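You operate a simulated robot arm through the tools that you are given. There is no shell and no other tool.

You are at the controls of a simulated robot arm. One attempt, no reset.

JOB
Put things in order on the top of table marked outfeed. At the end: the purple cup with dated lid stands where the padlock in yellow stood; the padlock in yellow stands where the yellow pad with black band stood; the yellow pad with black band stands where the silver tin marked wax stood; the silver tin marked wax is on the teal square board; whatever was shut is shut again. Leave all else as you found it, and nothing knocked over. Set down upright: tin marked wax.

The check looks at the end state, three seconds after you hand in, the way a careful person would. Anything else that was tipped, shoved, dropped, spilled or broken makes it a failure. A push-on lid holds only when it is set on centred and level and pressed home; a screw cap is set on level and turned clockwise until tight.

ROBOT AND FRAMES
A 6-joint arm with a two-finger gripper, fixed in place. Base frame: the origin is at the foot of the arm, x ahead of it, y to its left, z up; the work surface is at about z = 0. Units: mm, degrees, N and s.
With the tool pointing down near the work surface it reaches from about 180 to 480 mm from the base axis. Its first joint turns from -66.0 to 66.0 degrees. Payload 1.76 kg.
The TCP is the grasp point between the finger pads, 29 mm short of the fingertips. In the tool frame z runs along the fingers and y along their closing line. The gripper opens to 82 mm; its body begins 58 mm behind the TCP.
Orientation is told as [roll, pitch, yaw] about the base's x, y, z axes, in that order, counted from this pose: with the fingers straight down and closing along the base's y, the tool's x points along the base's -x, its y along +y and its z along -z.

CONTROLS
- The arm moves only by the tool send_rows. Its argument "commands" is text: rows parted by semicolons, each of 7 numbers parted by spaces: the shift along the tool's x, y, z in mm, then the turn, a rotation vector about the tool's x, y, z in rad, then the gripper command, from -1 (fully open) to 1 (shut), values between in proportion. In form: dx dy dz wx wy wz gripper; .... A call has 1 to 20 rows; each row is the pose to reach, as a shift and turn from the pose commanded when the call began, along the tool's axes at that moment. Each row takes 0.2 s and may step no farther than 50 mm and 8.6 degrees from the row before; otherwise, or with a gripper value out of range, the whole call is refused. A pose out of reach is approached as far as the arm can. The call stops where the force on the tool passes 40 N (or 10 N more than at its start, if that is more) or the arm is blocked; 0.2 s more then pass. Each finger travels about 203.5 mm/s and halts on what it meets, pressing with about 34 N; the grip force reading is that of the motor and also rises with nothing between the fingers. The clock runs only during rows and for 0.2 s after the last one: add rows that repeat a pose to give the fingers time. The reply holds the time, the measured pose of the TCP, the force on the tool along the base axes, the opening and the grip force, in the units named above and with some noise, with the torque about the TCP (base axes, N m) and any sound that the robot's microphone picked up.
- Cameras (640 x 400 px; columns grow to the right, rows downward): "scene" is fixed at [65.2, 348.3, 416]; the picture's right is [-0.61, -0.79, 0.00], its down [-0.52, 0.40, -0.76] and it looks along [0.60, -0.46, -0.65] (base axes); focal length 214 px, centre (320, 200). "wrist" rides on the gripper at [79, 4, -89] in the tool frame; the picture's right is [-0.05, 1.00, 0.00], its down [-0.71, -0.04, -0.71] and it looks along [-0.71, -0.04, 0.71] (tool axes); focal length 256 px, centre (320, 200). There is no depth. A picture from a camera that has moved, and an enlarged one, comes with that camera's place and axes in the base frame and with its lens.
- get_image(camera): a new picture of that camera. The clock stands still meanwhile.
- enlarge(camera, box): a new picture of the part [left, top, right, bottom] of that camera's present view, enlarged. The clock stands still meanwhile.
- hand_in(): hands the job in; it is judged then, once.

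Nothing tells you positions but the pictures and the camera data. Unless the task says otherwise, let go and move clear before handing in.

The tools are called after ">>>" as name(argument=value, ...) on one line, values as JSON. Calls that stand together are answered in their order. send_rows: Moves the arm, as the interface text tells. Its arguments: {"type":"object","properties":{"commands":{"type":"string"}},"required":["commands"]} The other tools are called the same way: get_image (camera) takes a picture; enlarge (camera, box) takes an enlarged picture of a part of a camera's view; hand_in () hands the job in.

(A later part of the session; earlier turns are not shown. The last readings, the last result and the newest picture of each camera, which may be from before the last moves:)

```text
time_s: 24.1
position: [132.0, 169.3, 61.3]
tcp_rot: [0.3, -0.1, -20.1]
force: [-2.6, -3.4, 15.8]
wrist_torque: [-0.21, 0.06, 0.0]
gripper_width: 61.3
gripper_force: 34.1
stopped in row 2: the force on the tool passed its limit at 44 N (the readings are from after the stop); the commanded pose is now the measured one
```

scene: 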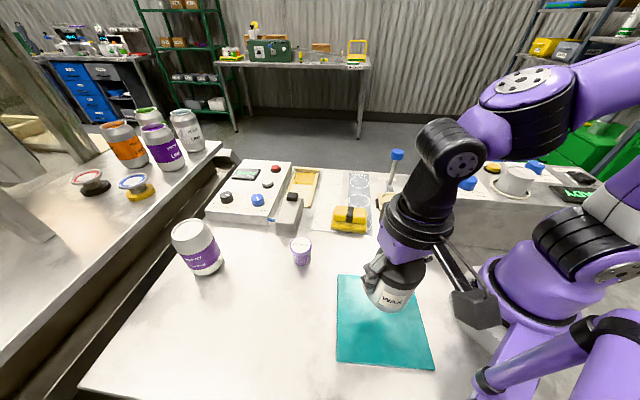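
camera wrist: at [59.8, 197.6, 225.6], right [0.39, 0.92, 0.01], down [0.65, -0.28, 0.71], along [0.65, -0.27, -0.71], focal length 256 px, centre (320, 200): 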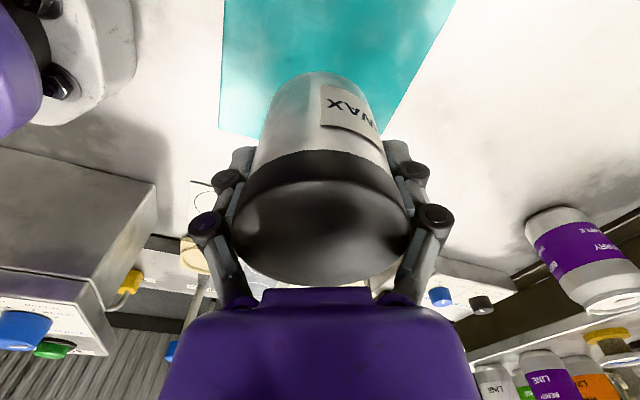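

The tin is seated on the board, with contact at TCP z≈61. I'll relieve the push slightly, open the fingers slowly and lift straight clear.

>>> send_rows(commands="0 0 -0.5 0 0 0 -0.3; 0 0 -0.5 0 0 0 -0.4; 0 0 -0.5 0 0 0 -0.5; 0 0 -0.5 0 0 0 -0.6; 0 0 -0.5 0 0 0 -0.75; 0 0 -0.5 0 0 0 -0.9; 0 0 -0.5 0 0 0 -1; 0 0 -0.5 0 0 0 -1")

>>> get_image(camera="wrist")

>>> enlarge(camera="scene", box=[330, 240, 450, 380])

```text
time_s: 25.9
position: [132.1, 168.5, 60.5]
tcp_rot: [0.2, 0.0, -20.1]
force: [0.3, -0.4, -0.1]
wrist_torque: [0.01, -0.01, 0.02]
gripper_width: 81.9
gripper_force: 0.1
```

```text
taken
camera wrist: at [60.6, 197.9, 149.8], right [0.39, 0.92, 0.01], down [0.65, -0.28, 0.71], along [0.65, -0.27, -0.71], focal length 256 px, centre (320, 200)
```

wrist: 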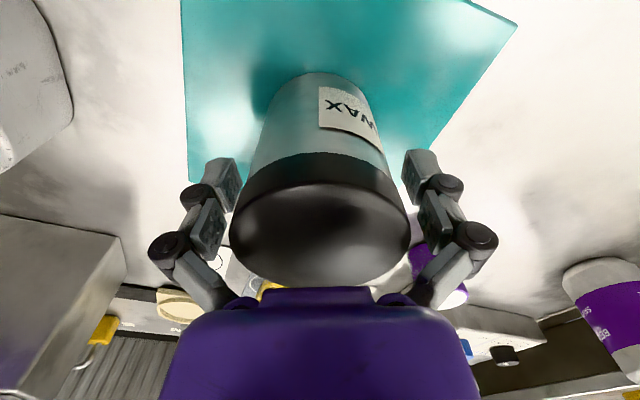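

```text
2.86 times, centred on (390, 310) of scene
camera zoom: at [65.2, 348.3, 416.0], right [-0.61, -0.79, 0.0], down [-0.52, 0.4, -0.76], along [0.6, -0.46, -0.65], focal length 613 px, centre (120, -114)
```

zoom: 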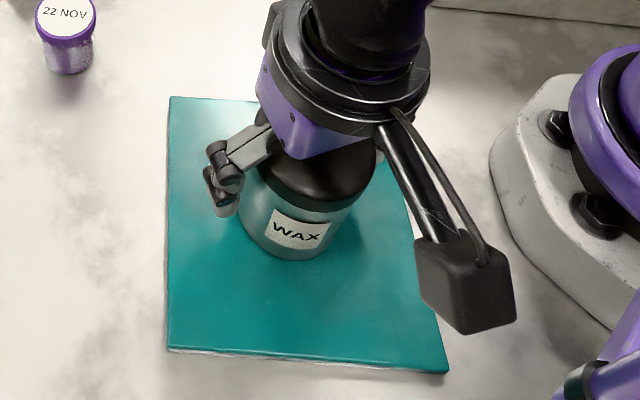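

The tin stands upright on the teal board with its lid on. I'll lift straight up, then travel to the pad while turning the gripper to line up across its handle.

>>> send_rows(commands="0 0 -15 0 0 0 -1; 0 0 -45 0 0 0 -1; 0 0 -90 0 0 0 -1; 0 0 -130 0 0 0 -1; -27.5 -5.2 -130 0 0 -0.1353 -1; -55 -10.4 -130 0 0 -0.2706 -1; -82.4 -15.5 -130 0 0 -0.4059 -1; -109.8 -20.7 -130 0 0 -0.5412 -1; -137.3 -25.9 -130 0 0 -0.6765 -1; -164.7 -31 -130 0 0 -0.8118 -1; -192.1 -36.2 -130 0 0 -0.9471 -1; -219.6 -41.4 -130 0 0 -1.0821 -1; -219.6 -41.4 -130 0 0 -1.0821 -1")

>>> get_image(camera="wrist")

>>> get_image(camera="scene")

```text
time_s: 28.7
position: [325.5, 54.0, 191.5]
tcp_rot: [0.1, -0.4, 41.9]
force: [0.4, 0.1, 0.2]
wrist_torque: [0.01, 0.02, -0.02]
gripper_width: 82.0
gripper_force: 0.0
```

```text
taken
camera wrist: at [263.8, 2.1, 280.4], right [-0.63, 0.78, 0.0], down [0.55, 0.44, 0.71], along [0.55, 0.45, -0.7], focal length 256 px, centre (320, 200)
```

wrist: 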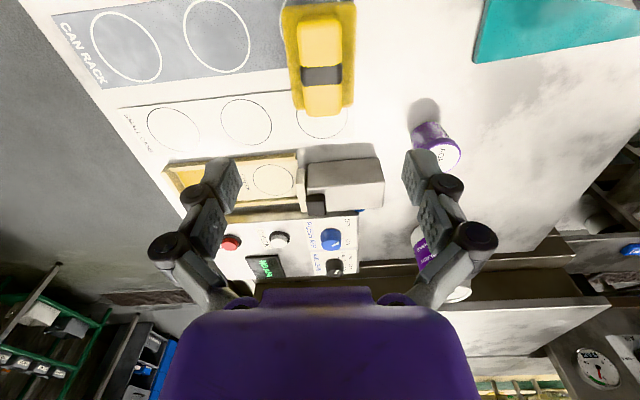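

```text
taken
```

scene: 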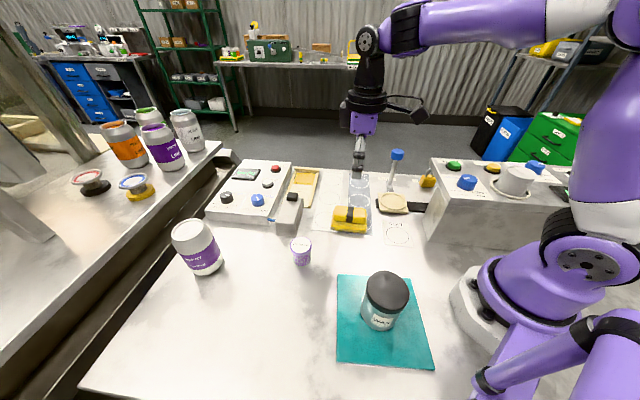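

>>> enlarge(camera="wrist", box=[240, 0, 400, 125])

>>> enlarge(camera="scene", box=[330, 250, 450, 380])

```text
3.20 times, centred on (320, 62) of wrist
camera zoom: at [263.8, 2.1, 280.4], right [-0.63, 0.78, 0.0], down [0.55, 0.44, 0.71], along [0.55, 0.45, -0.7], focal length 819 px, centre (320, 640)
```

zoom: 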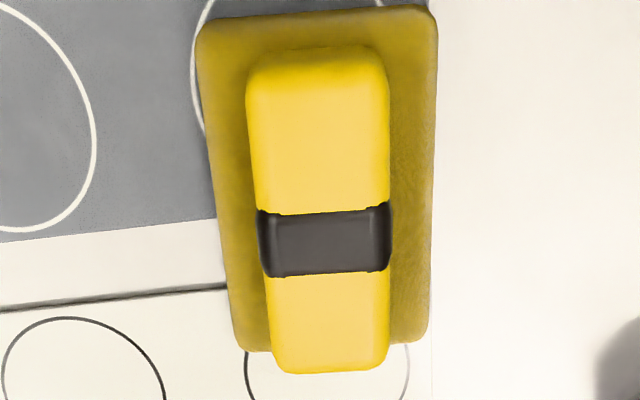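

```text
3.08 times, centred on (390, 315) of scene
camera zoom: at [65.2, 348.3, 416.0], right [-0.61, -0.79, 0.0], down [-0.52, 0.4, -0.76], along [0.6, -0.46, -0.65], focal length 660 px, centre (105, -154)
```

zoom: 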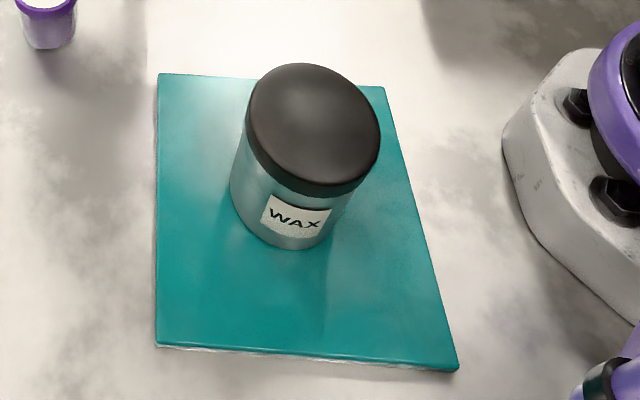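

The tin looks right on the board. The pad's handle is lined up with the gripper to within about 1 mm and its base flange tops out near z=26, so I'll descend around the handle to TCP z≈58 and close slowly.

>>> send_rows(commands="-1 1.3 30 0 0 0 -0.7; -1 1.3 65 0 0 0 -0.6; -1 1.3 95 0 0 0 -0.6; -1 1.3 115 0 0 0 -0.6; -1 1.3 127 0 0 0 -0.6; -1 1.3 133.5 0 0 0 -0.6; -1 1.3 133.5 0 0 0 -0.6")

>>> get_image(camera="wrist")

>>> enlarge(camera="scene", box=[310, 170, 400, 240])

```text
time_s: 30.3
position: [324.6, 56.3, 58.0]
tcp_rot: [0.1, -0.4, 41.8]
force: [0.1, 0.0, -0.1]
wrist_torque: [0.01, -0.01, -0.03]
gripper_width: 65.8
gripper_force: 0.1
```

```text
taken
camera wrist: at [264.0, 3.7, 146.7], right [-0.63, 0.78, 0.0], down [0.55, 0.44, 0.71], along [0.55, 0.45, -0.7], focal length 256 px, centre (320, 200)
```

wrist: 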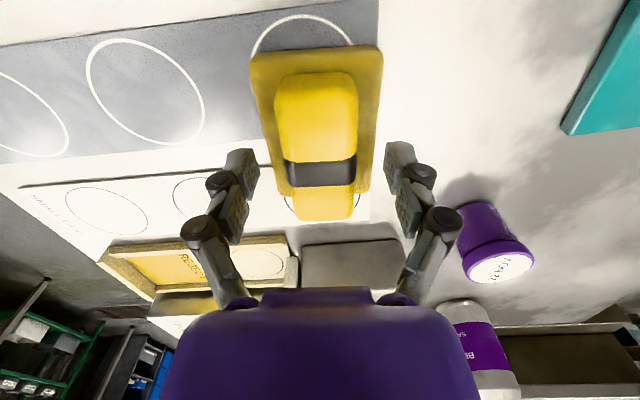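

```text
5.71 times, centred on (355, 205) of scene
camera zoom: at [65.2, 348.3, 416.0], right [-0.61, -0.79, 0.0], down [-0.52, 0.4, -0.76], along [0.6, -0.46, -0.65], focal length 1226 px, centre (120, 171)
```

zoom: 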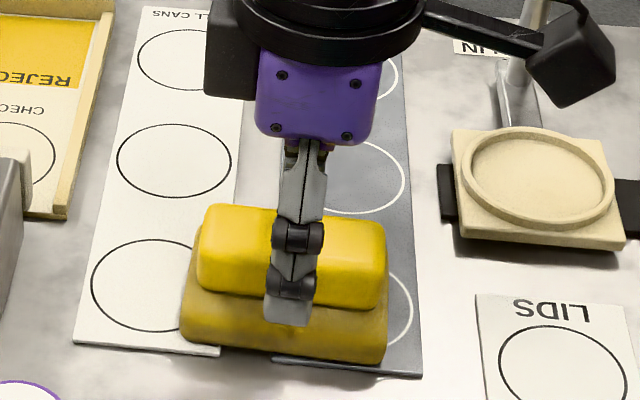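

>>> send_rows(commands="0 0 0 0 0 0 -0.4; 0 0 0 0 0 0 -0.2; 0 0 0 0 0 0 0; 0 0 0 0 0 0 0.05; 0 0 0 0 0 0 0.05")

>>> send_rows(commands="0 0 0 0 0 0 0.12; 0 0 0 0 0 0 0.2; 0 0 0 0 0 0 0.3; 0 0 0 0 0 0 0.4; 0 0 0 0 0 0 0.4")

>>> get_image(camera="wrist")

```text
time_s: 31.5
position: [325.6, 55.8, 59.4]
tcp_rot: [0.1, -0.3, 41.9]
force: [0.8, 0.4, -0.4]
wrist_torque: [-0.05, -0.01, 0.01]
gripper_width: 39.1
gripper_force: 0.0
```

```text
time_s: 32.7
position: [325.6, 55.0, 59.3]
tcp_rot: [0.2, -0.3, 41.9]
force: [-1.2, 0.2, 4.2]
wrist_torque: [-0.05, 0.09, 0.08]
gripper_width: 34.9
gripper_force: 34.3
```

```text
taken
camera wrist: at [264.1, 3.7, 147.0], right [-0.63, 0.78, 0.0], down [0.55, 0.44, 0.71], along [0.55, 0.45, -0.7], focal length 256 px, centre (320, 200)
```

wrist: 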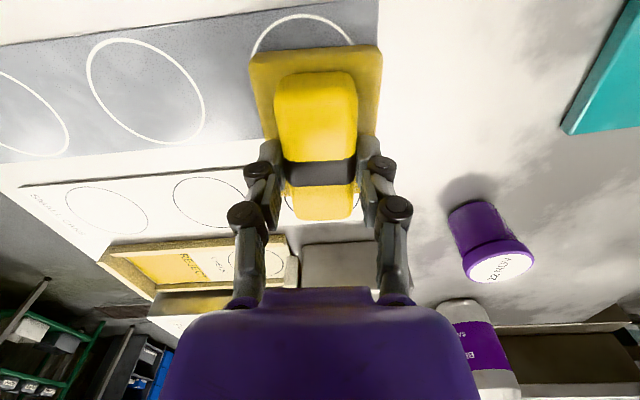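

The handle is gripped at 35 mm. Test lift of 10 mm.

>>> send_rows(commands="0 0 -3 0 0 0 0.4; 0 0 -6 0 0 0 0.4; 0 0 -10 0 0 0 0.4; 0 0 -10 0 0 0 0.4")

>>> get_image(camera="wrist")

>>> enlarge(camera="scene", box=[310, 170, 400, 240])

```text
time_s: 33.7
position: [325.3, 55.8, 67.6]
tcp_rot: [0.1, -0.3, 41.9]
force: [0.4, 0.2, 0.2]
wrist_torque: [-0.01, -0.03, 0.03]
gripper_width: 35.1
gripper_force: 33.8
```

```text
taken
camera wrist: at [263.8, 4.3, 157.1], right [-0.63, 0.78, 0.0], down [0.55, 0.44, 0.71], along [0.55, 0.45, -0.7], focal length 256 px, centre (320, 200)
```

wrist: 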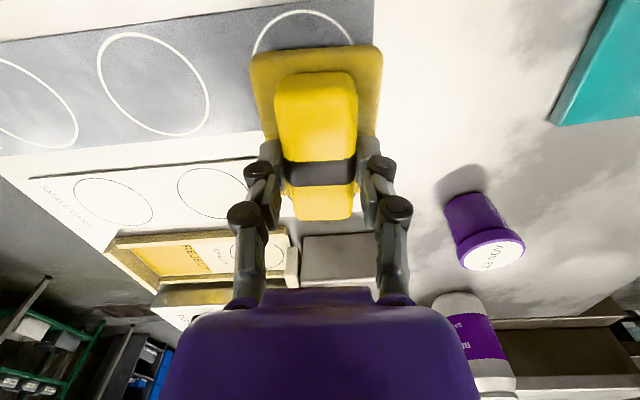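

```text
5.71 times, centred on (355, 205) of scene
camera zoom: at [65.2, 348.3, 416.0], right [-0.61, -0.79, 0.0], down [-0.52, 0.4, -0.76], along [0.6, -0.46, -0.65], focal length 1226 px, centre (120, 171)
```

zoom: 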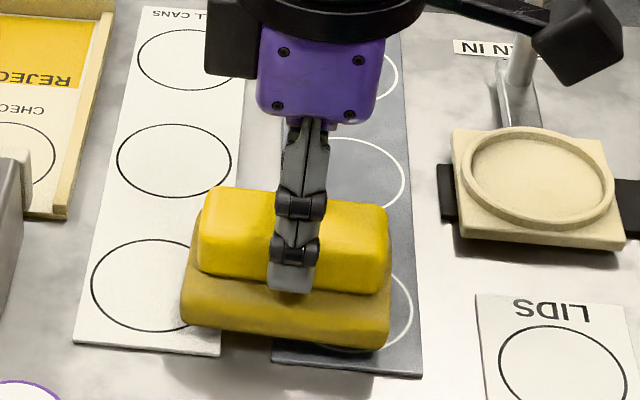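

The pad is held level. I'll raise it and carry it over to the tin's former spot at about [243.5, 338.5].

>>> send_rows(commands="0 0 -25 0 0 0 0.4; 0 0 -55 0 0 0 0.4; 0 0 -85 0 0 0 0.4; 0 0 -110 0 0 0 0.4; -12.8 26.5 -110 0 0 0 0.4; -25.6 53 -110 0 0 0 0.4; -38.4 79.6 -110 0 0 0 0.4; -51.2 106.1 -110 0 0 0 0.4; -64 132.6 -110 0 0 0 0.4; -76.9 159.1 -110 0 0 0 0.4; -89.7 185.6 -110 0 0 0 0.4; -102.5 212.2 -110 0 0 0 0.4; -115.3 238.7 -110 0 0 0 0.4; -128.1 265.2 -110 0 0 0 0.4; -128.1 265.2 -110 0 0 0 0.4")

>>> get_image(camera="wrist")

>>> get_image(camera="scene")

```text
time_s: 36.9
position: [242.0, 337.9, 178.8]
tcp_rot: [0.2, -0.4, 41.9]
force: [-0.1, 0.6, 0.7]
wrist_torque: [-0.01, 0.01, 0.0]
gripper_width: 35.2
gripper_force: 34.2
```

```text
taken
camera wrist: at [181.8, 286.5, 268.3], right [-0.63, 0.78, 0.0], down [0.55, 0.44, 0.71], along [0.55, 0.45, -0.7], focal length 256 px, centre (320, 200)
```

wrist: 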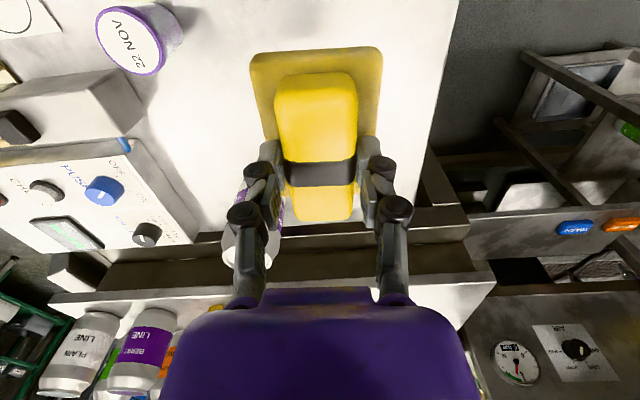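

```text
taken
```

scene: 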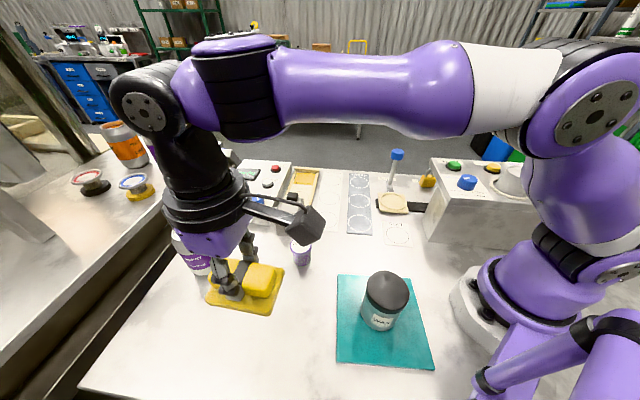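

>>> send_rows(commands="0 0 25 0 0 0 0.4; 0 0 50 0 0 0 0.4; 0 0 75 0 0 0 0.4; 0 0 95 0 0 0 0.4; 0 0 108 0 0 0 0.4; 0 0 115 0 0 0 0.4; 0 0 115 0 0 0 0.4")

>>> get_image(camera="scene")

```text
time_s: 38.5
position: [244.0, 339.4, 64.3]
tcp_rot: [0.2, -0.2, 42.0]
force: [0.6, 1.6, -0.5]
wrist_torque: [-0.01, 0.03, 0.03]
gripper_width: 34.9
gripper_force: 34.4
```

```text
taken
```

scene: 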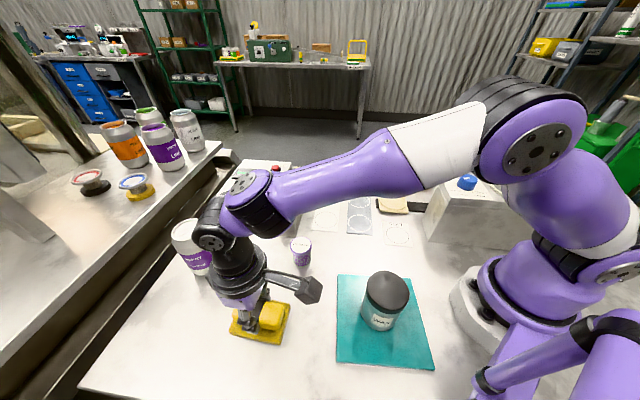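

>>> send_rows(commands="0 0 1.5 0 0 0 0.4; 0 0 3 0 0 0 0.4; 0 0 4 0 0 0 0.4; 0 0 4 0 0 0 0.4")

```text
time_s: 39.5
position: [241.6, 339.9, 57.9]
tcp_rot: [0.1, -0.3, 41.9]
force: [-0.5, 0.8, -0.3]
wrist_torque: [0.02, -0.02, 0.01]
gripper_width: 35.0
gripper_force: 33.8
```

>>> send_rows(commands="0 0 0.5 0 0 0 0.4; 0 0 1 0 0 0 0.4; 0 0 1.5 0 0 0 0.4; 0 0 1.5 0 0 0 0.4")

```text
time_s: 40.5
position: [242.4, 340.2, 58.0]
tcp_rot: [0.1, -0.3, 41.8]
force: [0.0, 0.5, -1.0]
wrist_torque: [0.01, -0.01, -0.03]
gripper_width: 34.7
gripper_force: 34.2
```

>>> send_rows(commands="0 0 0.5 0 0 0 0.4; 0 0 1 0 0 0 0.4; 0 0 1 0 0 0 0.4")

>>> enlarge(camera="scene", box=[210, 270, 310, 350])

```text
time_s: 41.3
position: [242.8, 339.1, 57.7]
tcp_rot: [0.1, -0.4, 41.9]
force: [-0.6, -0.7, -0.8]
wrist_torque: [0.02, 0.0, -0.04]
gripper_width: 35.1
gripper_force: 33.7
```

```text
5.00 times, centred on (260, 310) of scene
camera zoom: at [65.2, 348.3, 416.0], right [-0.61, -0.79, 0.0], down [-0.52, 0.4, -0.76], along [0.6, -0.46, -0.65], focal length 1072 px, centre (620, -350)
```

zoom: 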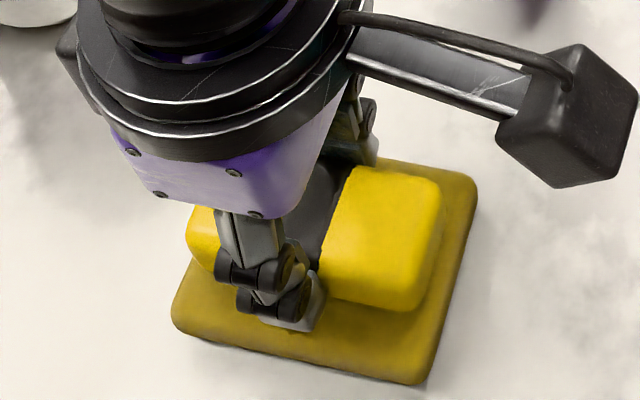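

>>> send_rows(commands="0 0 0.5 0 0 0 0.4; 0 0 1 0 0 0 0.4; 0 0 1 0 0 0 0.4")

>>> send_rows(commands="0 0 0.3 0 0 0 0.4; 0 0 0.6 0 0 0 0.4; 0 0 0.6 0 0 0 0.4")

```text
time_s: 42.1
position: [242.3, 340.3, 54.1]
tcp_rot: [0.1, -0.4, 41.9]
force: [1.0, 0.3, -1.2]
wrist_torque: [0.0, 0.02, 0.0]
gripper_width: 35.1
gripper_force: 33.9
```

```text
time_s: 42.9
position: [242.0, 339.3, 55.3]
tcp_rot: [0.1, -0.4, 41.9]
force: [0.1, -0.3, -0.3]
wrist_torque: [-0.03, 0.0, 0.0]
gripper_width: 34.8
gripper_force: 34.0
```

>>> send_rows(commands="0 0 0.3 0 0 0 0.4; 0 0 0.6 0 0 0 0.4; 0 0 0.6 0 0 0 0.4")

>>> send_rows(commands="0 0 0.3 0 0 0 0.4; 0 0 0.6 0 0 0 0.4; 0 0 0.6 0 0 0 0.4")

```text
time_s: 43.7
position: [242.8, 338.6, 54.9]
tcp_rot: [0.1, -0.3, 42.0]
force: [0.8, 0.0, -0.6]
wrist_torque: [0.01, 0.0, -0.02]
gripper_width: 34.9
gripper_force: 33.5
```

```text
time_s: 44.5
position: [241.8, 338.0, 54.5]
tcp_rot: [0.1, -0.4, 41.9]
force: [-2.3, -0.8, 4.5]
wrist_torque: [-0.08, 0.06, -0.02]
gripper_width: 35.0
gripper_force: 33.5
```

The pad has touched down with light contact of 4.5 N. I'll open gradually and rise straight up.

>>> send_rows(commands="0 0 0 0 0 0 0.2; 0 0 0 0 0 0 0.1; 0 0 0 0 0 0 0; 0 0 0 0 0 0 -0.2; 0 0 0 0 0 0 -0.4; 0 0 0 0 0 0 -0.6; 0 0 -5 0 0 0 -0.6; 0 0 -25 0 0 0 -0.6; 0 0 -60 0 0 0 -0.6; 0 0 -100 0 0 0 -0.8; 0 0 -130 0 0 0 -1; 0 0 -130 0 0 0 -1")

>>> get_image(camera="wrist")

>>> get_image(camera="scene")

```text
time_s: 47.1
position: [243.5, 337.5, 184.5]
tcp_rot: [0.0, -0.2, 41.9]
force: [0.3, 0.2, -1.2]
wrist_torque: [0.01, -0.03, 0.0]
gripper_width: 82.2
gripper_force: 0.1
```

```text
taken
camera wrist: at [182.3, 285.7, 272.5], right [-0.63, 0.78, 0.0], down [0.55, 0.44, 0.71], along [0.55, 0.45, -0.7], focal length 256 px, centre (320, 200)
```

wrist: 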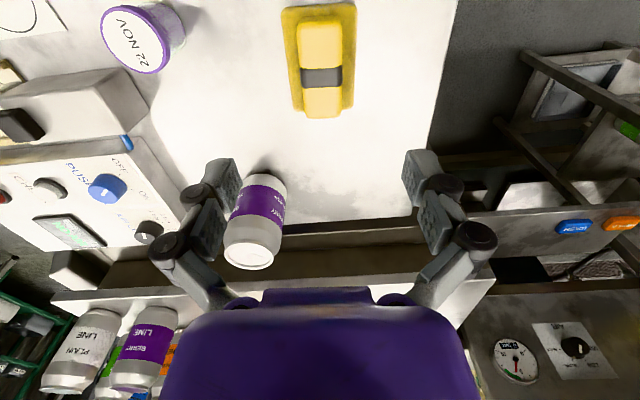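

```text
taken
```

scene: 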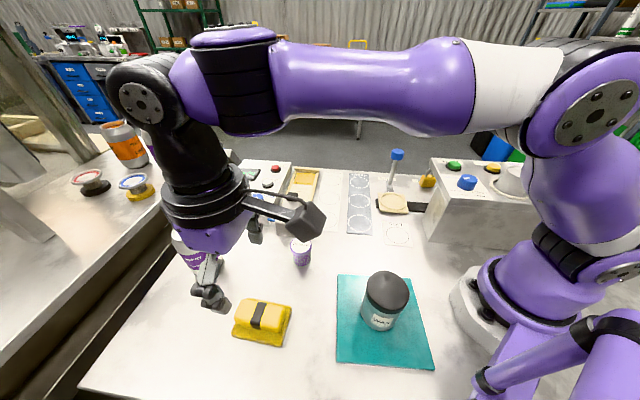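

The pad stands level on the tin's old spot. Next is the padlock: I'll travel at a safe height around to above it, turning to yaw 52° so the fingers close across its thin side with the camera clear of the console.

>>> send_rows(commands="18 -23.7 -18.3 0 0 0 -1; 35.9 -47.4 -36.7 0 0 0 -1; 53.9 -71.1 -55 0 0 0 -1; 71.6 -105.7 -57.5 0 0 0 -1; 89.3 -140.3 -60 0 0 0 -1; 107 -174.8 -62.5 0 0 0 -1; 124.6 -209.4 -65 0 0 0 -1; 149.5 -240.8 -65 0 0 0 -1; 174.4 -272.2 -65 0 0 0 -1; 199.3 -303.6 -65 0 0 0 -1; 224.2 -335 -65 0 0 0 -1; 251.3 -357.7 -65 0 0 0 -1; 278.5 -380.3 -65 0 0 0 -1; 305.6 -403 -65 0 0 0 -1; 332.7 -425.6 -65 0 0 0 -1; 345.2 -453.6 -45 0 0 -0.087 -1; 357.6 -481.6 -25.5 0 0 -0.1745 -1; 357.6 -481.6 -25.5 0 0 -0.1745 -1")

>>> get_image(camera="wrist")

>>> get_image(camera="scene")

```text
time_s: 50.9
position: [298.4, -259.6, 207.2]
tcp_rot: [-0.1, -0.3, 51.9]
force: [0.8, -0.1, -0.6]
wrist_torque: [-0.01, 0.01, 0.01]
gripper_width: 82.0
gripper_force: 0.0
```

```text
taken
camera wrist: at [247.1, -321.0, 296.8], right [-0.75, 0.66, 0.0], down [0.46, 0.53, 0.71], along [0.47, 0.54, -0.7], focal length 256 px, centre (320, 200)
```

wrist: 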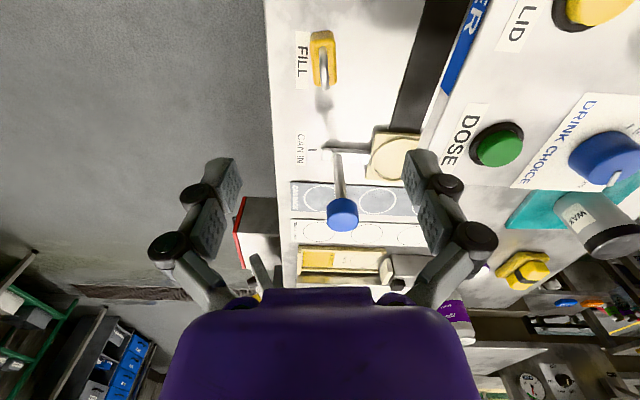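

```text
taken
```

scene: 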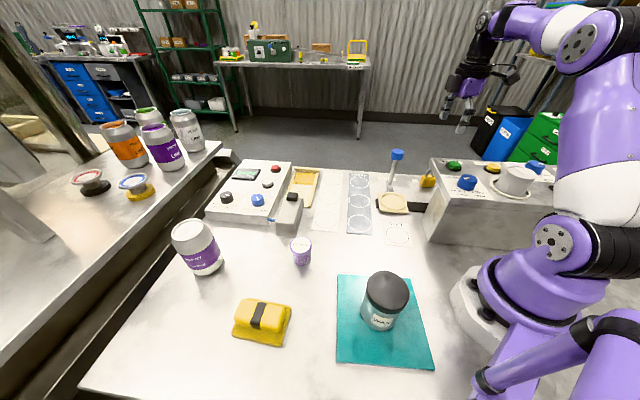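

>>> enlarge(camera="wrist", box=[264, 0, 392, 100])

>>> enlarge(camera="scene", box=[440, 0, 640, 220])

```text
4.00 times, centred on (328, 50) of wrist
camera zoom: at [247.1, -321.0, 296.8], right [-0.75, 0.66, 0.0], down [0.46, 0.53, 0.71], along [0.47, 0.54, -0.7], focal length 1024 px, centre (288, 800)
```

zoom: 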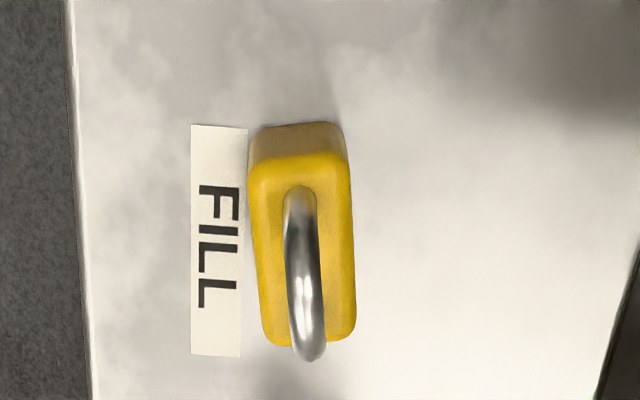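

```text
1.82 times, centred on (540, 110) of scene
camera zoom: at [65.2, 348.3, 416.0], right [-0.61, -0.79, 0.0], down [-0.52, 0.4, -0.76], along [0.6, -0.46, -0.65], focal length 390 px, centre (-80, 364)
```

zoom: 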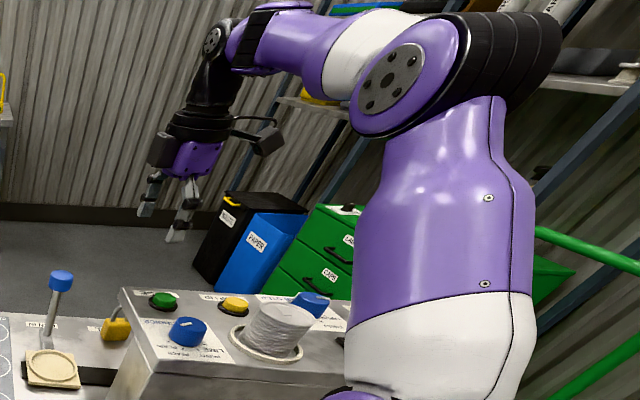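

The padlock is about 23 mm thick and its centre is about 3.5 mm to one side of the gripper axis. I'll correct that, narrow the opening and descend partway, checking clearance to the console.

>>> send_rows(commands="-1.2 1.7 20 0 0 0 -0.6; -2.4 3.4 50 0 0 0 -0.3; -2.4 3.4 80 0 0 0 -0.2; -2.4 3.4 107 0 0 0 -0.2; -2.4 3.4 107 0 0 0 -0.2")

>>> get_image(camera="wrist")

>>> enlarge(camera="scene", box=[380, 60, 640, 240])

```text
time_s: 52.1
position: [298.4, -253.3, 99.6]
tcp_rot: [-0.1, -0.4, 51.9]
force: [0.1, -0.3, -0.3]
wrist_torque: [-0.03, 0.01, 0.02]
gripper_width: 49.4
gripper_force: 0.1
```

```text
taken
camera wrist: at [247.0, -315.7, 189.0], right [-0.75, 0.66, 0.0], down [0.46, 0.53, 0.71], along [0.47, 0.54, -0.7], focal length 256 px, centre (320, 200)
```

wrist: 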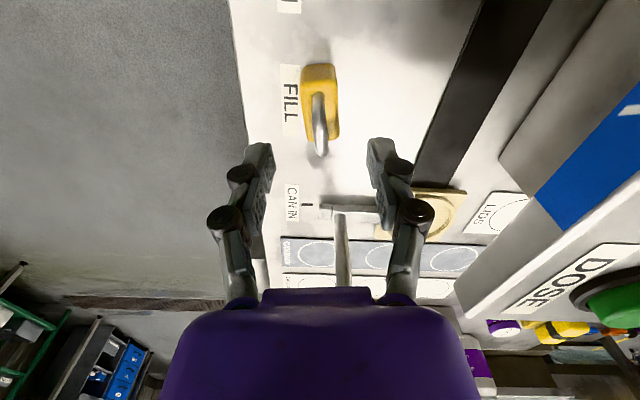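

```text
2.22 times, centred on (510, 150) of scene
camera zoom: at [65.2, 348.3, 416.0], right [-0.61, -0.79, 0.0], down [-0.52, 0.4, -0.76], along [0.6, -0.46, -0.65], focal length 477 px, centre (-102, 311)
```

zoom: 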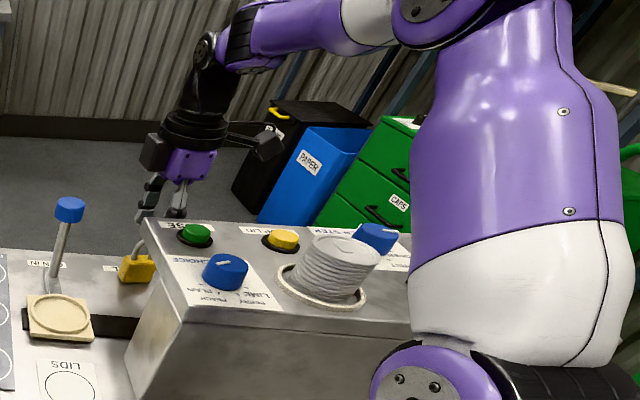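

>>> send_rows(commands="0 0 18 0 0 0 -0.2; 0 0 36 0 0 0 -0.2; 0 0 50 0 0 0 -0.2; 0 0 60 0 0 0 -0.2; 0 0 65.5 0 0 0 -0.2; 0 0 65.5 0 0 0 -0.2")

>>> get_image(camera="wrist")

>>> enlarge(camera="scene", box=[380, 90, 540, 215])

```text
time_s: 53.5
position: [298.5, -254.1, 36.5]
tcp_rot: [0.0, -0.3, 51.9]
force: [-0.4, 0.7, 0.3]
wrist_torque: [0.04, -0.03, 0.0]
gripper_width: 49.3
gripper_force: 0.1
```

```text
taken
camera wrist: at [246.4, -315.3, 125.0], right [-0.75, 0.66, 0.0], down [0.46, 0.53, 0.71], along [0.47, 0.54, -0.7], focal length 256 px, centre (320, 200)
```

wrist: 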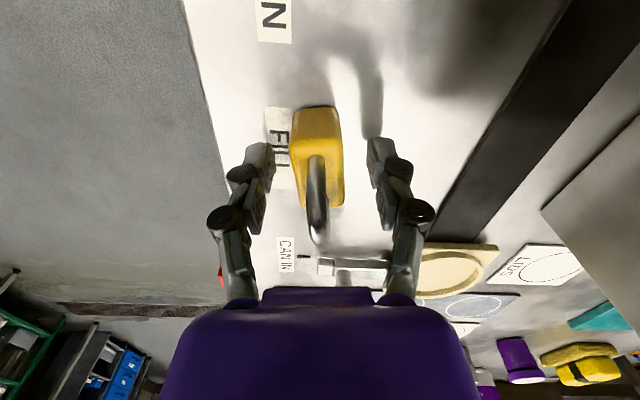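

```text
3.20 times, centred on (460, 152) of scene
camera zoom: at [65.2, 348.3, 416.0], right [-0.61, -0.79, 0.0], down [-0.52, 0.4, -0.76], along [0.6, -0.46, -0.65], focal length 686 px, centre (-128, 352)
```

zoom: 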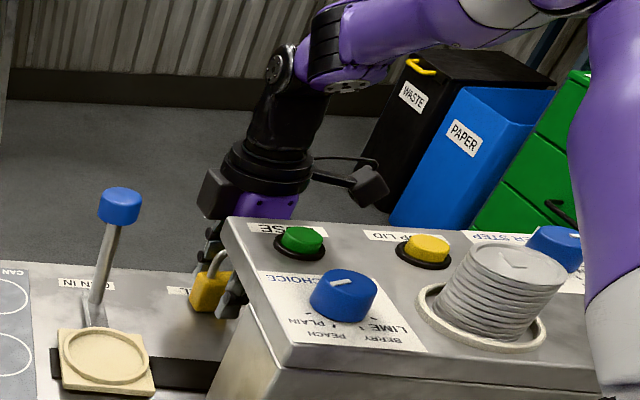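

>>> send_rows(commands="0 0 0 0 0 0 0; 0 0 0 0 0 0 0.2; 0 0 0 0 0 0 0.35; 0 0 0 0 0 0 0.45; 0 0 0 0 0 0 0.55; 0 0 0 0 0 0 0.7; 0 0 0 0 0 0 0.7")

>>> get_image(camera="wrist")

```text
time_s: 55.1
position: [297.6, -253.4, 37.0]
tcp_rot: [0.0, -0.3, 51.9]
force: [0.5, 0.0, 2.3]
wrist_torque: [0.02, -0.02, -0.01]
gripper_width: 23.1
gripper_force: 34.3
```

```text
taken
camera wrist: at [246.4, -315.4, 125.3], right [-0.75, 0.66, 0.0], down [0.46, 0.53, 0.71], along [0.47, 0.54, -0.7], focal length 256 px, centre (320, 200)
```

wrist: 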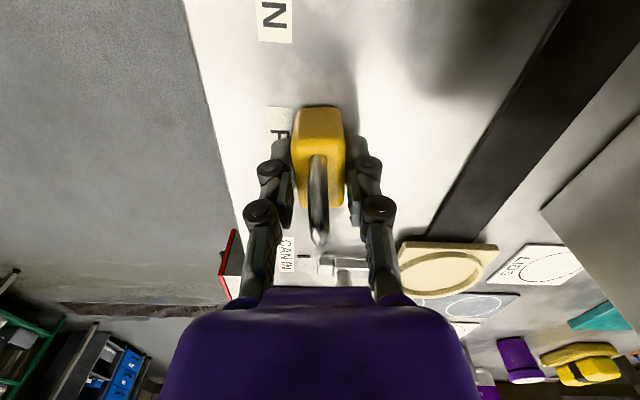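

>>> send_rows(commands="0 0 -3 0 0 0 0.7; 0 0 -6 0 0 0 0.7; 0 0 -10 0 0 0 0.7; 0 0 -10 0 0 0 0.7")

>>> get_image(camera="wrist")

>>> enlarge(camera="scene", box=[380, 90, 540, 215])

```text
time_s: 56.1
position: [296.3, -255.0, 45.6]
tcp_rot: [0.0, -0.3, 51.9]
force: [-0.9, 0.0, -1.2]
wrist_torque: [-0.01, 0.02, 0.0]
gripper_width: 23.2
gripper_force: 33.7
```

```text
taken
camera wrist: at [245.2, -315.5, 134.5], right [-0.75, 0.66, 0.0], down [0.46, 0.53, 0.71], along [0.47, 0.54, -0.7], focal length 256 px, centre (320, 200)
```

wrist: 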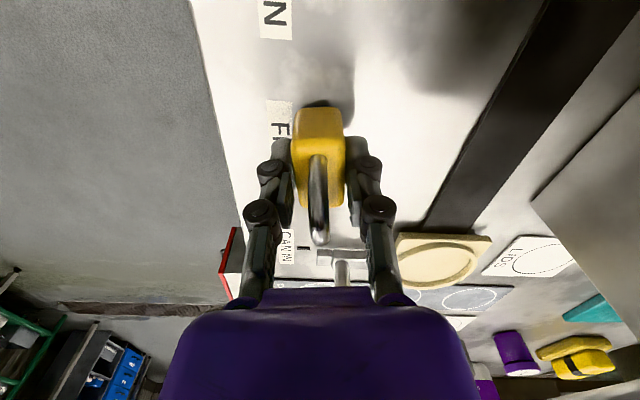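

```text
3.20 times, centred on (460, 152) of scene
camera zoom: at [65.2, 348.3, 416.0], right [-0.61, -0.79, 0.0], down [-0.52, 0.4, -0.76], along [0.6, -0.46, -0.65], focal length 686 px, centre (-128, 352)
```

zoom: 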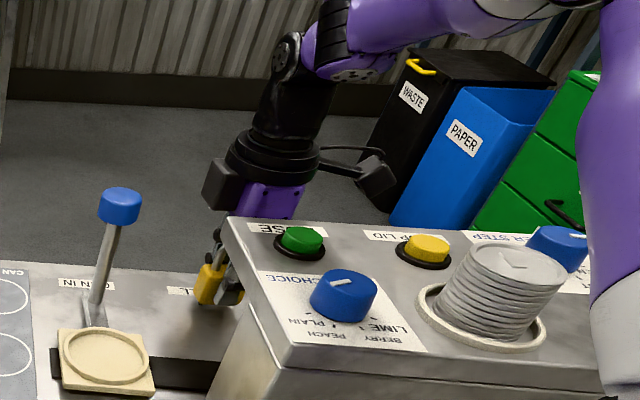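

The padlock is lifted cleanly. Before carrying it over I'll check the now-empty pad spot, where the thin mats have edges.

>>> enlarge(camera="scene", box=[300, 165, 412, 245])

>>> enlarge(camera="scene", box=[330, 205, 394, 245])

>>> enlarge(camera="scene", box=[210, 270, 310, 350])

```text
5.00 times, centred on (356, 205) of scene
camera zoom: at [65.2, 348.3, 416.0], right [-0.61, -0.79, 0.0], down [-0.52, 0.4, -0.76], along [0.6, -0.46, -0.65], focal length 1072 px, centre (140, 175)
```

zoom: 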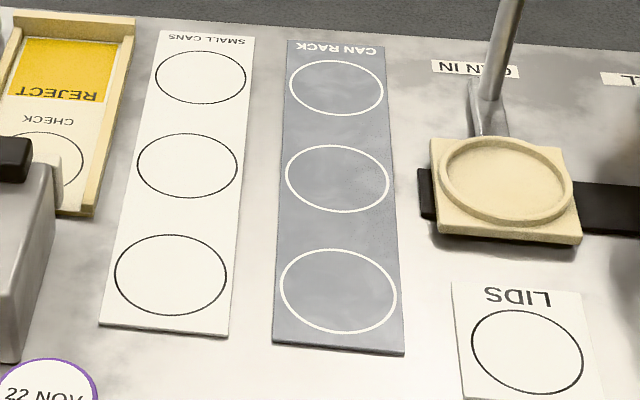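

```text
10.00 times, centred on (362, 225) of scene
camera zoom: at [65.2, 348.3, 416.0], right [-0.61, -0.79, 0.0], down [-0.52, 0.4, -0.76], along [0.6, -0.46, -0.65], focal length 2145 px, centre (-100, -50)
```

zoom: 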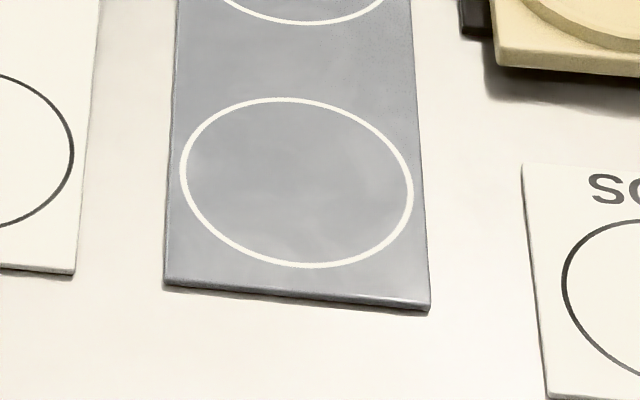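

```text
5.00 times, centred on (260, 310) of scene
camera zoom: at [65.2, 348.3, 416.0], right [-0.61, -0.79, 0.0], down [-0.52, 0.4, -0.76], along [0.6, -0.46, -0.65], focal length 1072 px, centre (620, -350)
```

zoom: 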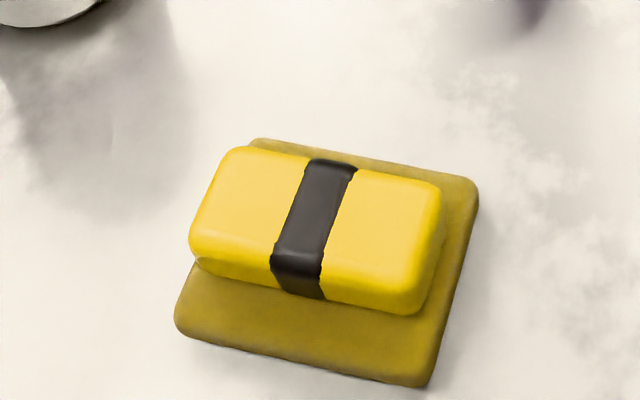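

The pad sits square on the tin's old spot. The padlock's new place lies just inside the grey mat's edge, so I'll aim a few millimetres further onto the mat, lift high and carry it over.

>>> send_rows(commands="0 0 -30 0 0 0 0.7; 0 0 -65 0 0 0 0.7; 0 0 -100 0 0 0 0.7; 0 0 -135 0 0 0 0.7; 0 0 -165 0 0 0 0.7; -28.4 18.9 -165 0 0 0 0.7; -56.7 37.8 -165 0 0 0 0.7; -85.1 56.7 -165 0 0 0 0.7; -113.4 75.6 -165 0 0 0 0.7; -141.8 94.4 -165 0 0 0 0.7; -170.1 113.3 -165 0 0 0 0.7; -198.5 132.2 -165 0 0 0 0.7; -226.8 151.1 -165 0 0 0 0.7; -255.2 170 -165 0 0 0 0.7; -255.2 170 -165 0 0 0 0.7")

>>> get_image(camera="wrist")

>>> get_image(camera="scene")

```text
time_s: 59.3
position: [322.2, 49.7, 211.9]
tcp_rot: [0.0, -0.3, 51.8]
force: [-0.2, 0.9, -0.9]
wrist_torque: [-0.01, 0.01, -0.02]
gripper_width: 23.0
gripper_force: 33.6
```

```text
taken
camera wrist: at [270.1, -11.7, 299.5], right [-0.75, 0.66, 0.0], down [0.46, 0.53, 0.71], along [0.47, 0.54, -0.7], focal length 256 px, centre (320, 200)
```

wrist: 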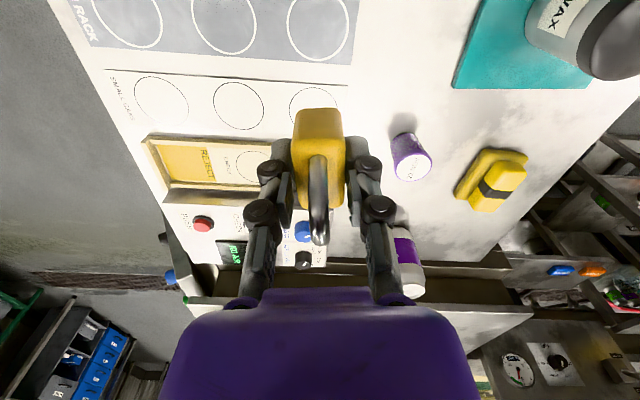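

```text
taken
```

scene: 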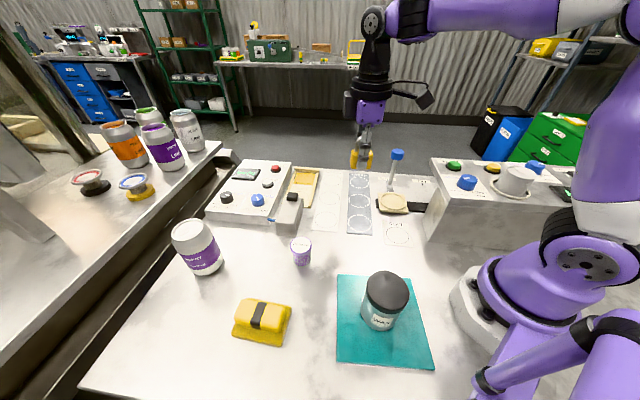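

The padlock is above the spot. Descending to just above the mat.

>>> send_rows(commands="0 0 35 0 0 0 0.7; 0 0 70 0 0 0 0.7; 0 0 105 0 0 0 0.7; 0 0 135 0 0 0 0.7; 0 0 155 0 0 0 0.7; 0 0 166 0 0 0 0.7; 0 0 166 0 0 0 0.7")

>>> enlarge(camera="scene", box=[310, 165, 406, 245])

>>> get_image(camera="wrist")

```text
time_s: 60.9
position: [322.1, 51.6, 43.4]
tcp_rot: [0.0, -0.4, 51.8]
force: [-0.3, 0.4, -0.6]
wrist_torque: [0.01, 0.01, 0.02]
gripper_width: 23.3
gripper_force: 33.5
```

```text
5.00 times, centred on (358, 205) of scene
camera zoom: at [65.2, 348.3, 416.0], right [-0.61, -0.79, 0.0], down [-0.52, 0.4, -0.76], along [0.6, -0.46, -0.65], focal length 1072 px, centre (130, 175)
```

zoom: 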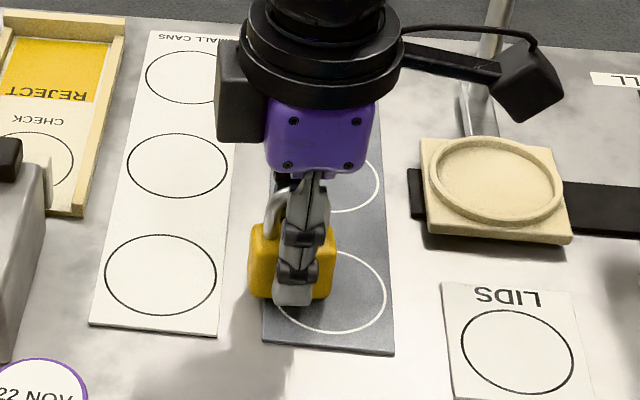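

```text
taken
camera wrist: at [271.1, -10.3, 132.9], right [-0.75, 0.66, 0.0], down [0.46, 0.53, 0.71], along [0.47, 0.54, -0.7], focal length 256 px, centre (320, 200)
```

wrist: 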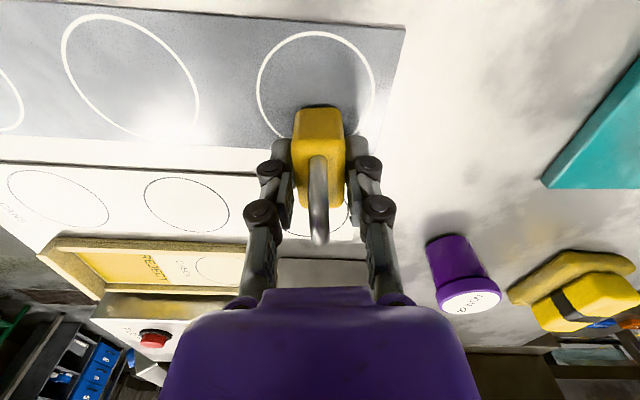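

>>> send_rows(commands="0 0 1 0 0 0 0.7; 0 0 2 0 0 0 0.7; 0 0 3 0 0 0 0.7; 0 0 3 0 0 0 0.7")

>>> send_rows(commands="0 0 0.4 0 0 0 0.7; 0 0 0.8 0 0 0 0.7; 0 0 0.8 0 0 0 0.7")

```text
time_s: 61.9
position: [321.3, 49.8, 41.3]
tcp_rot: [0.0, -0.3, 51.9]
force: [0.1, -0.5, -0.9]
wrist_torque: [-0.01, 0.0, 0.01]
gripper_width: 23.2
gripper_force: 33.9
```

```text
time_s: 62.7
position: [319.9, 50.9, 41.0]
tcp_rot: [-0.1, -0.3, 51.9]
force: [-0.8, 0.1, -0.8]
wrist_torque: [0.0, -0.01, -0.02]
gripper_width: 23.0
gripper_force: 34.1
```

>>> send_rows(commands="0 0 0.4 0 0 0 0.7; 0 0 0.8 0 0 0 0.7; 0 0 0.8 0 0 0 0.7")

>>> send_rows(commands="0 0 0.3 0 0 0 0.7; 0 0 0.6 0 0 0 0.7; 0 0 0.6 0 0 0 0.7")

```text
time_s: 63.5
position: [319.6, 51.2, 40.0]
tcp_rot: [0.0, -0.3, 51.9]
force: [-0.1, -0.3, -0.2]
wrist_torque: [-0.01, -0.02, 0.0]
gripper_width: 22.9
gripper_force: 34.1
```

```text
time_s: 64.3
position: [320.4, 52.8, 40.6]
tcp_rot: [0.0, -0.5, 51.9]
force: [-0.3, -0.7, -0.9]
wrist_torque: [0.0, 0.01, 0.03]
gripper_width: 23.2
gripper_force: 33.2
```

>>> send_rows(commands="0 0 0.3 0 0 0 0.7; 0 0 0.6 0 0 0 0.7; 0 0 0.6 0 0 0 0.7")

>>> send_rows(commands="0 0 0.3 0 0 0 0.7; 0 0 0.6 0 0 0 0.7; 0 0 0.6 0 0 0 0.7")

>>> enlarge(camera="scene", box=[335, 195, 399, 245])

```text
time_s: 65.1
position: [320.6, 51.9, 40.0]
tcp_rot: [0.0, -0.3, 51.9]
force: [-5.7, -0.7, 15.8]
wrist_torque: [-0.1, 0.27, -0.02]
gripper_width: 22.9
gripper_force: 34.1
```

```text
time_s: 65.9
position: [322.3, 52.0, 39.0]
tcp_rot: [0.1, -0.4, 51.9]
force: [-8.4, 0.0, 28.5]
wrist_torque: [-0.09, 0.35, -0.04]
gripper_width: 23.0
gripper_force: 34.1
```

```text
8.00 times, centred on (367, 220) of scene
camera zoom: at [65.1, 348.3, 416.0], right [-0.61, -0.79, 0.0], down [-0.52, 0.4, -0.76], along [0.6, -0.46, -0.65], focal length 1716 px, centre (-56, 40)
```

zoom: 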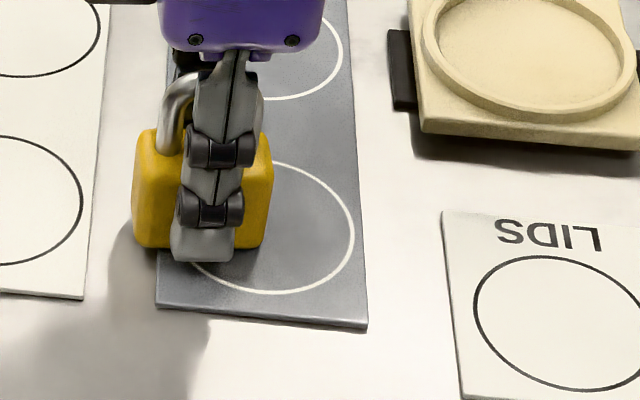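

Contact is made with 28 N of push. I'll ease back about 0.9 mm to near zero before opening.

>>> send_rows(commands="0 0 -0.5 0 0 0 0.7; 0 0 -0.9 0 0 0 0.7; 0 0 -0.9 0 0 0 0.7")

```text
time_s: 66.7
position: [321.7, 51.9, 38.1]
tcp_rot: [0.0, -0.3, 51.8]
force: [1.4, -0.4, 2.8]
wrist_torque: [0.03, -0.07, 0.01]
gripper_width: 23.2
gripper_force: 33.5
```

>>> send_rows(commands="0 0 0 0 0 0 0.55; 0 0 0 0 0 0 0.45; 0 0 0 0 0 0 0.4; 0 0 0 0 0 0 0.3; 0 0 0 0 0 0 0.1; 0 0 0 0 0 0 -0.1; 0 0 0 0 0 0 -0.2; 0 0 0 0 0 0 -0.2")

>>> get_image(camera="wrist")

>>> enlarge(camera="scene", box=[335, 195, 399, 245])

```text
time_s: 68.5
position: [321.5, 51.7, 39.7]
tcp_rot: [0.0, -0.3, 51.9]
force: [0.1, 0.3, -0.5]
wrist_torque: [0.0, 0.01, 0.02]
gripper_width: 49.4
gripper_force: 0.1
```

```text
taken
camera wrist: at [270.1, -10.3, 128.6], right [-0.75, 0.66, 0.0], down [0.46, 0.53, 0.71], along [0.47, 0.54, -0.7], focal length 256 px, centre (320, 200)
```

wrist: 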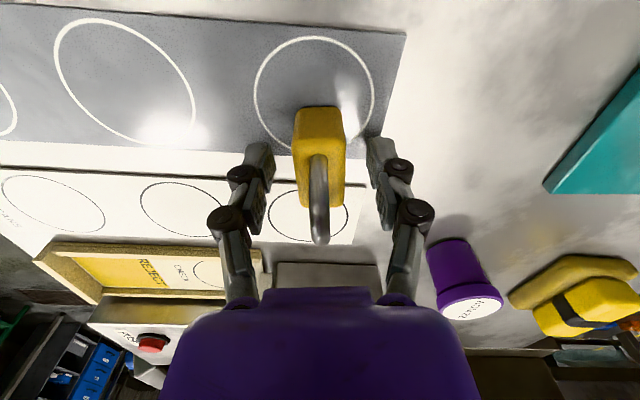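

```text
8.00 times, centred on (367, 220) of scene
camera zoom: at [65.2, 348.3, 416.0], right [-0.61, -0.79, 0.0], down [-0.52, 0.4, -0.76], along [0.6, -0.46, -0.65], focal length 1716 px, centre (-56, 40)
```

zoom: 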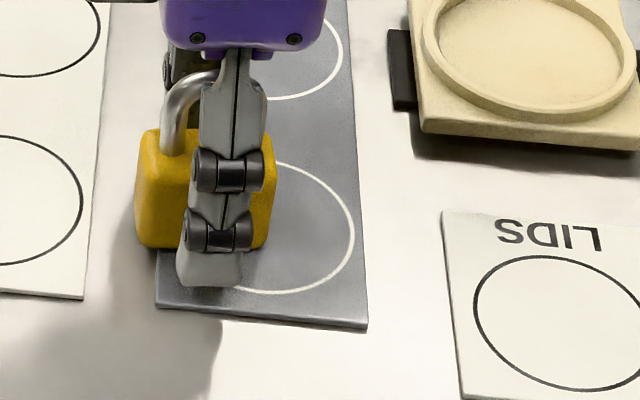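

The padlock stands on the mat. I'll rise straight up past its shackle, then go over to the cup and turn to yaw 0 so the fingers clear the grey box beside it.

>>> send_rows(commands="0 0 -10 0 0 0 -0.2; 0 0 -35 0 0 0 -0.2; 0 0 -70 0 0 0 -0.2; 0 0 -105 0 0 0 -0.2; 0 0 -145 0 0 0 -0.2; -17.1 15.1 -145 0 0 0.1297 -0.2; -34.2 30.2 -145 0 0 0.2593 -0.2; -51.3 45.3 -145 0 0 0.389 -0.2; -68.5 60.4 -145 0 0 0.5186 -0.2; -85.6 75.5 -145 0 0 0.6483 -0.2; -102.7 90.6 -145 0 0 0.778 -0.2; -119.8 105.7 -145 0 0 0.906 -0.4; -119.8 105.7 -145 0 0 0.906 -0.4")

>>> get_image(camera="wrist")

>>> get_image(camera="scene")

>>> enlarge(camera="wrist", box=[240, 0, 400, 125])

```text
time_s: 71.3
position: [311.6, 211.3, 187.6]
tcp_rot: [0.3, -0.3, 0.0]
force: [0.3, 0.1, 0.2]
wrist_torque: [-0.01, 0.03, -0.04]
gripper_width: 57.5
gripper_force: 0.0
```

```text
taken
camera wrist: at [233.6, 213.3, 276.2], right [0.06, 1.0, 0.0], down [0.7, -0.04, 0.71], along [0.71, -0.04, -0.7], focal length 256 px, centre (320, 200)
```

wrist: 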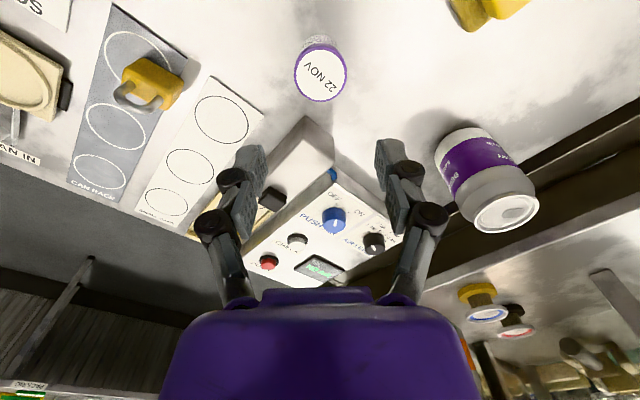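

```text
taken
```

scene: 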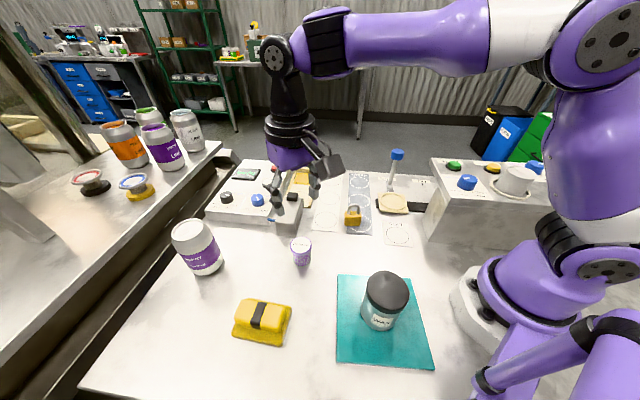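

```text
3.20 times, centred on (320, 62) of wrist
camera zoom: at [233.6, 213.3, 276.2], right [0.06, 1.0, 0.0], down [0.7, -0.04, 0.71], along [0.71, -0.04, -0.7], focal length 819 px, centre (320, 640)
```

zoom: 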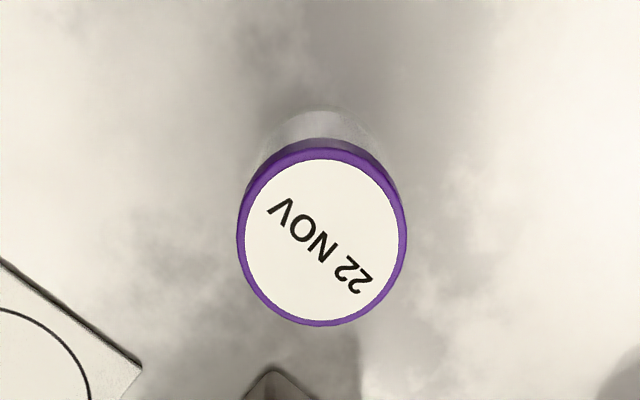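

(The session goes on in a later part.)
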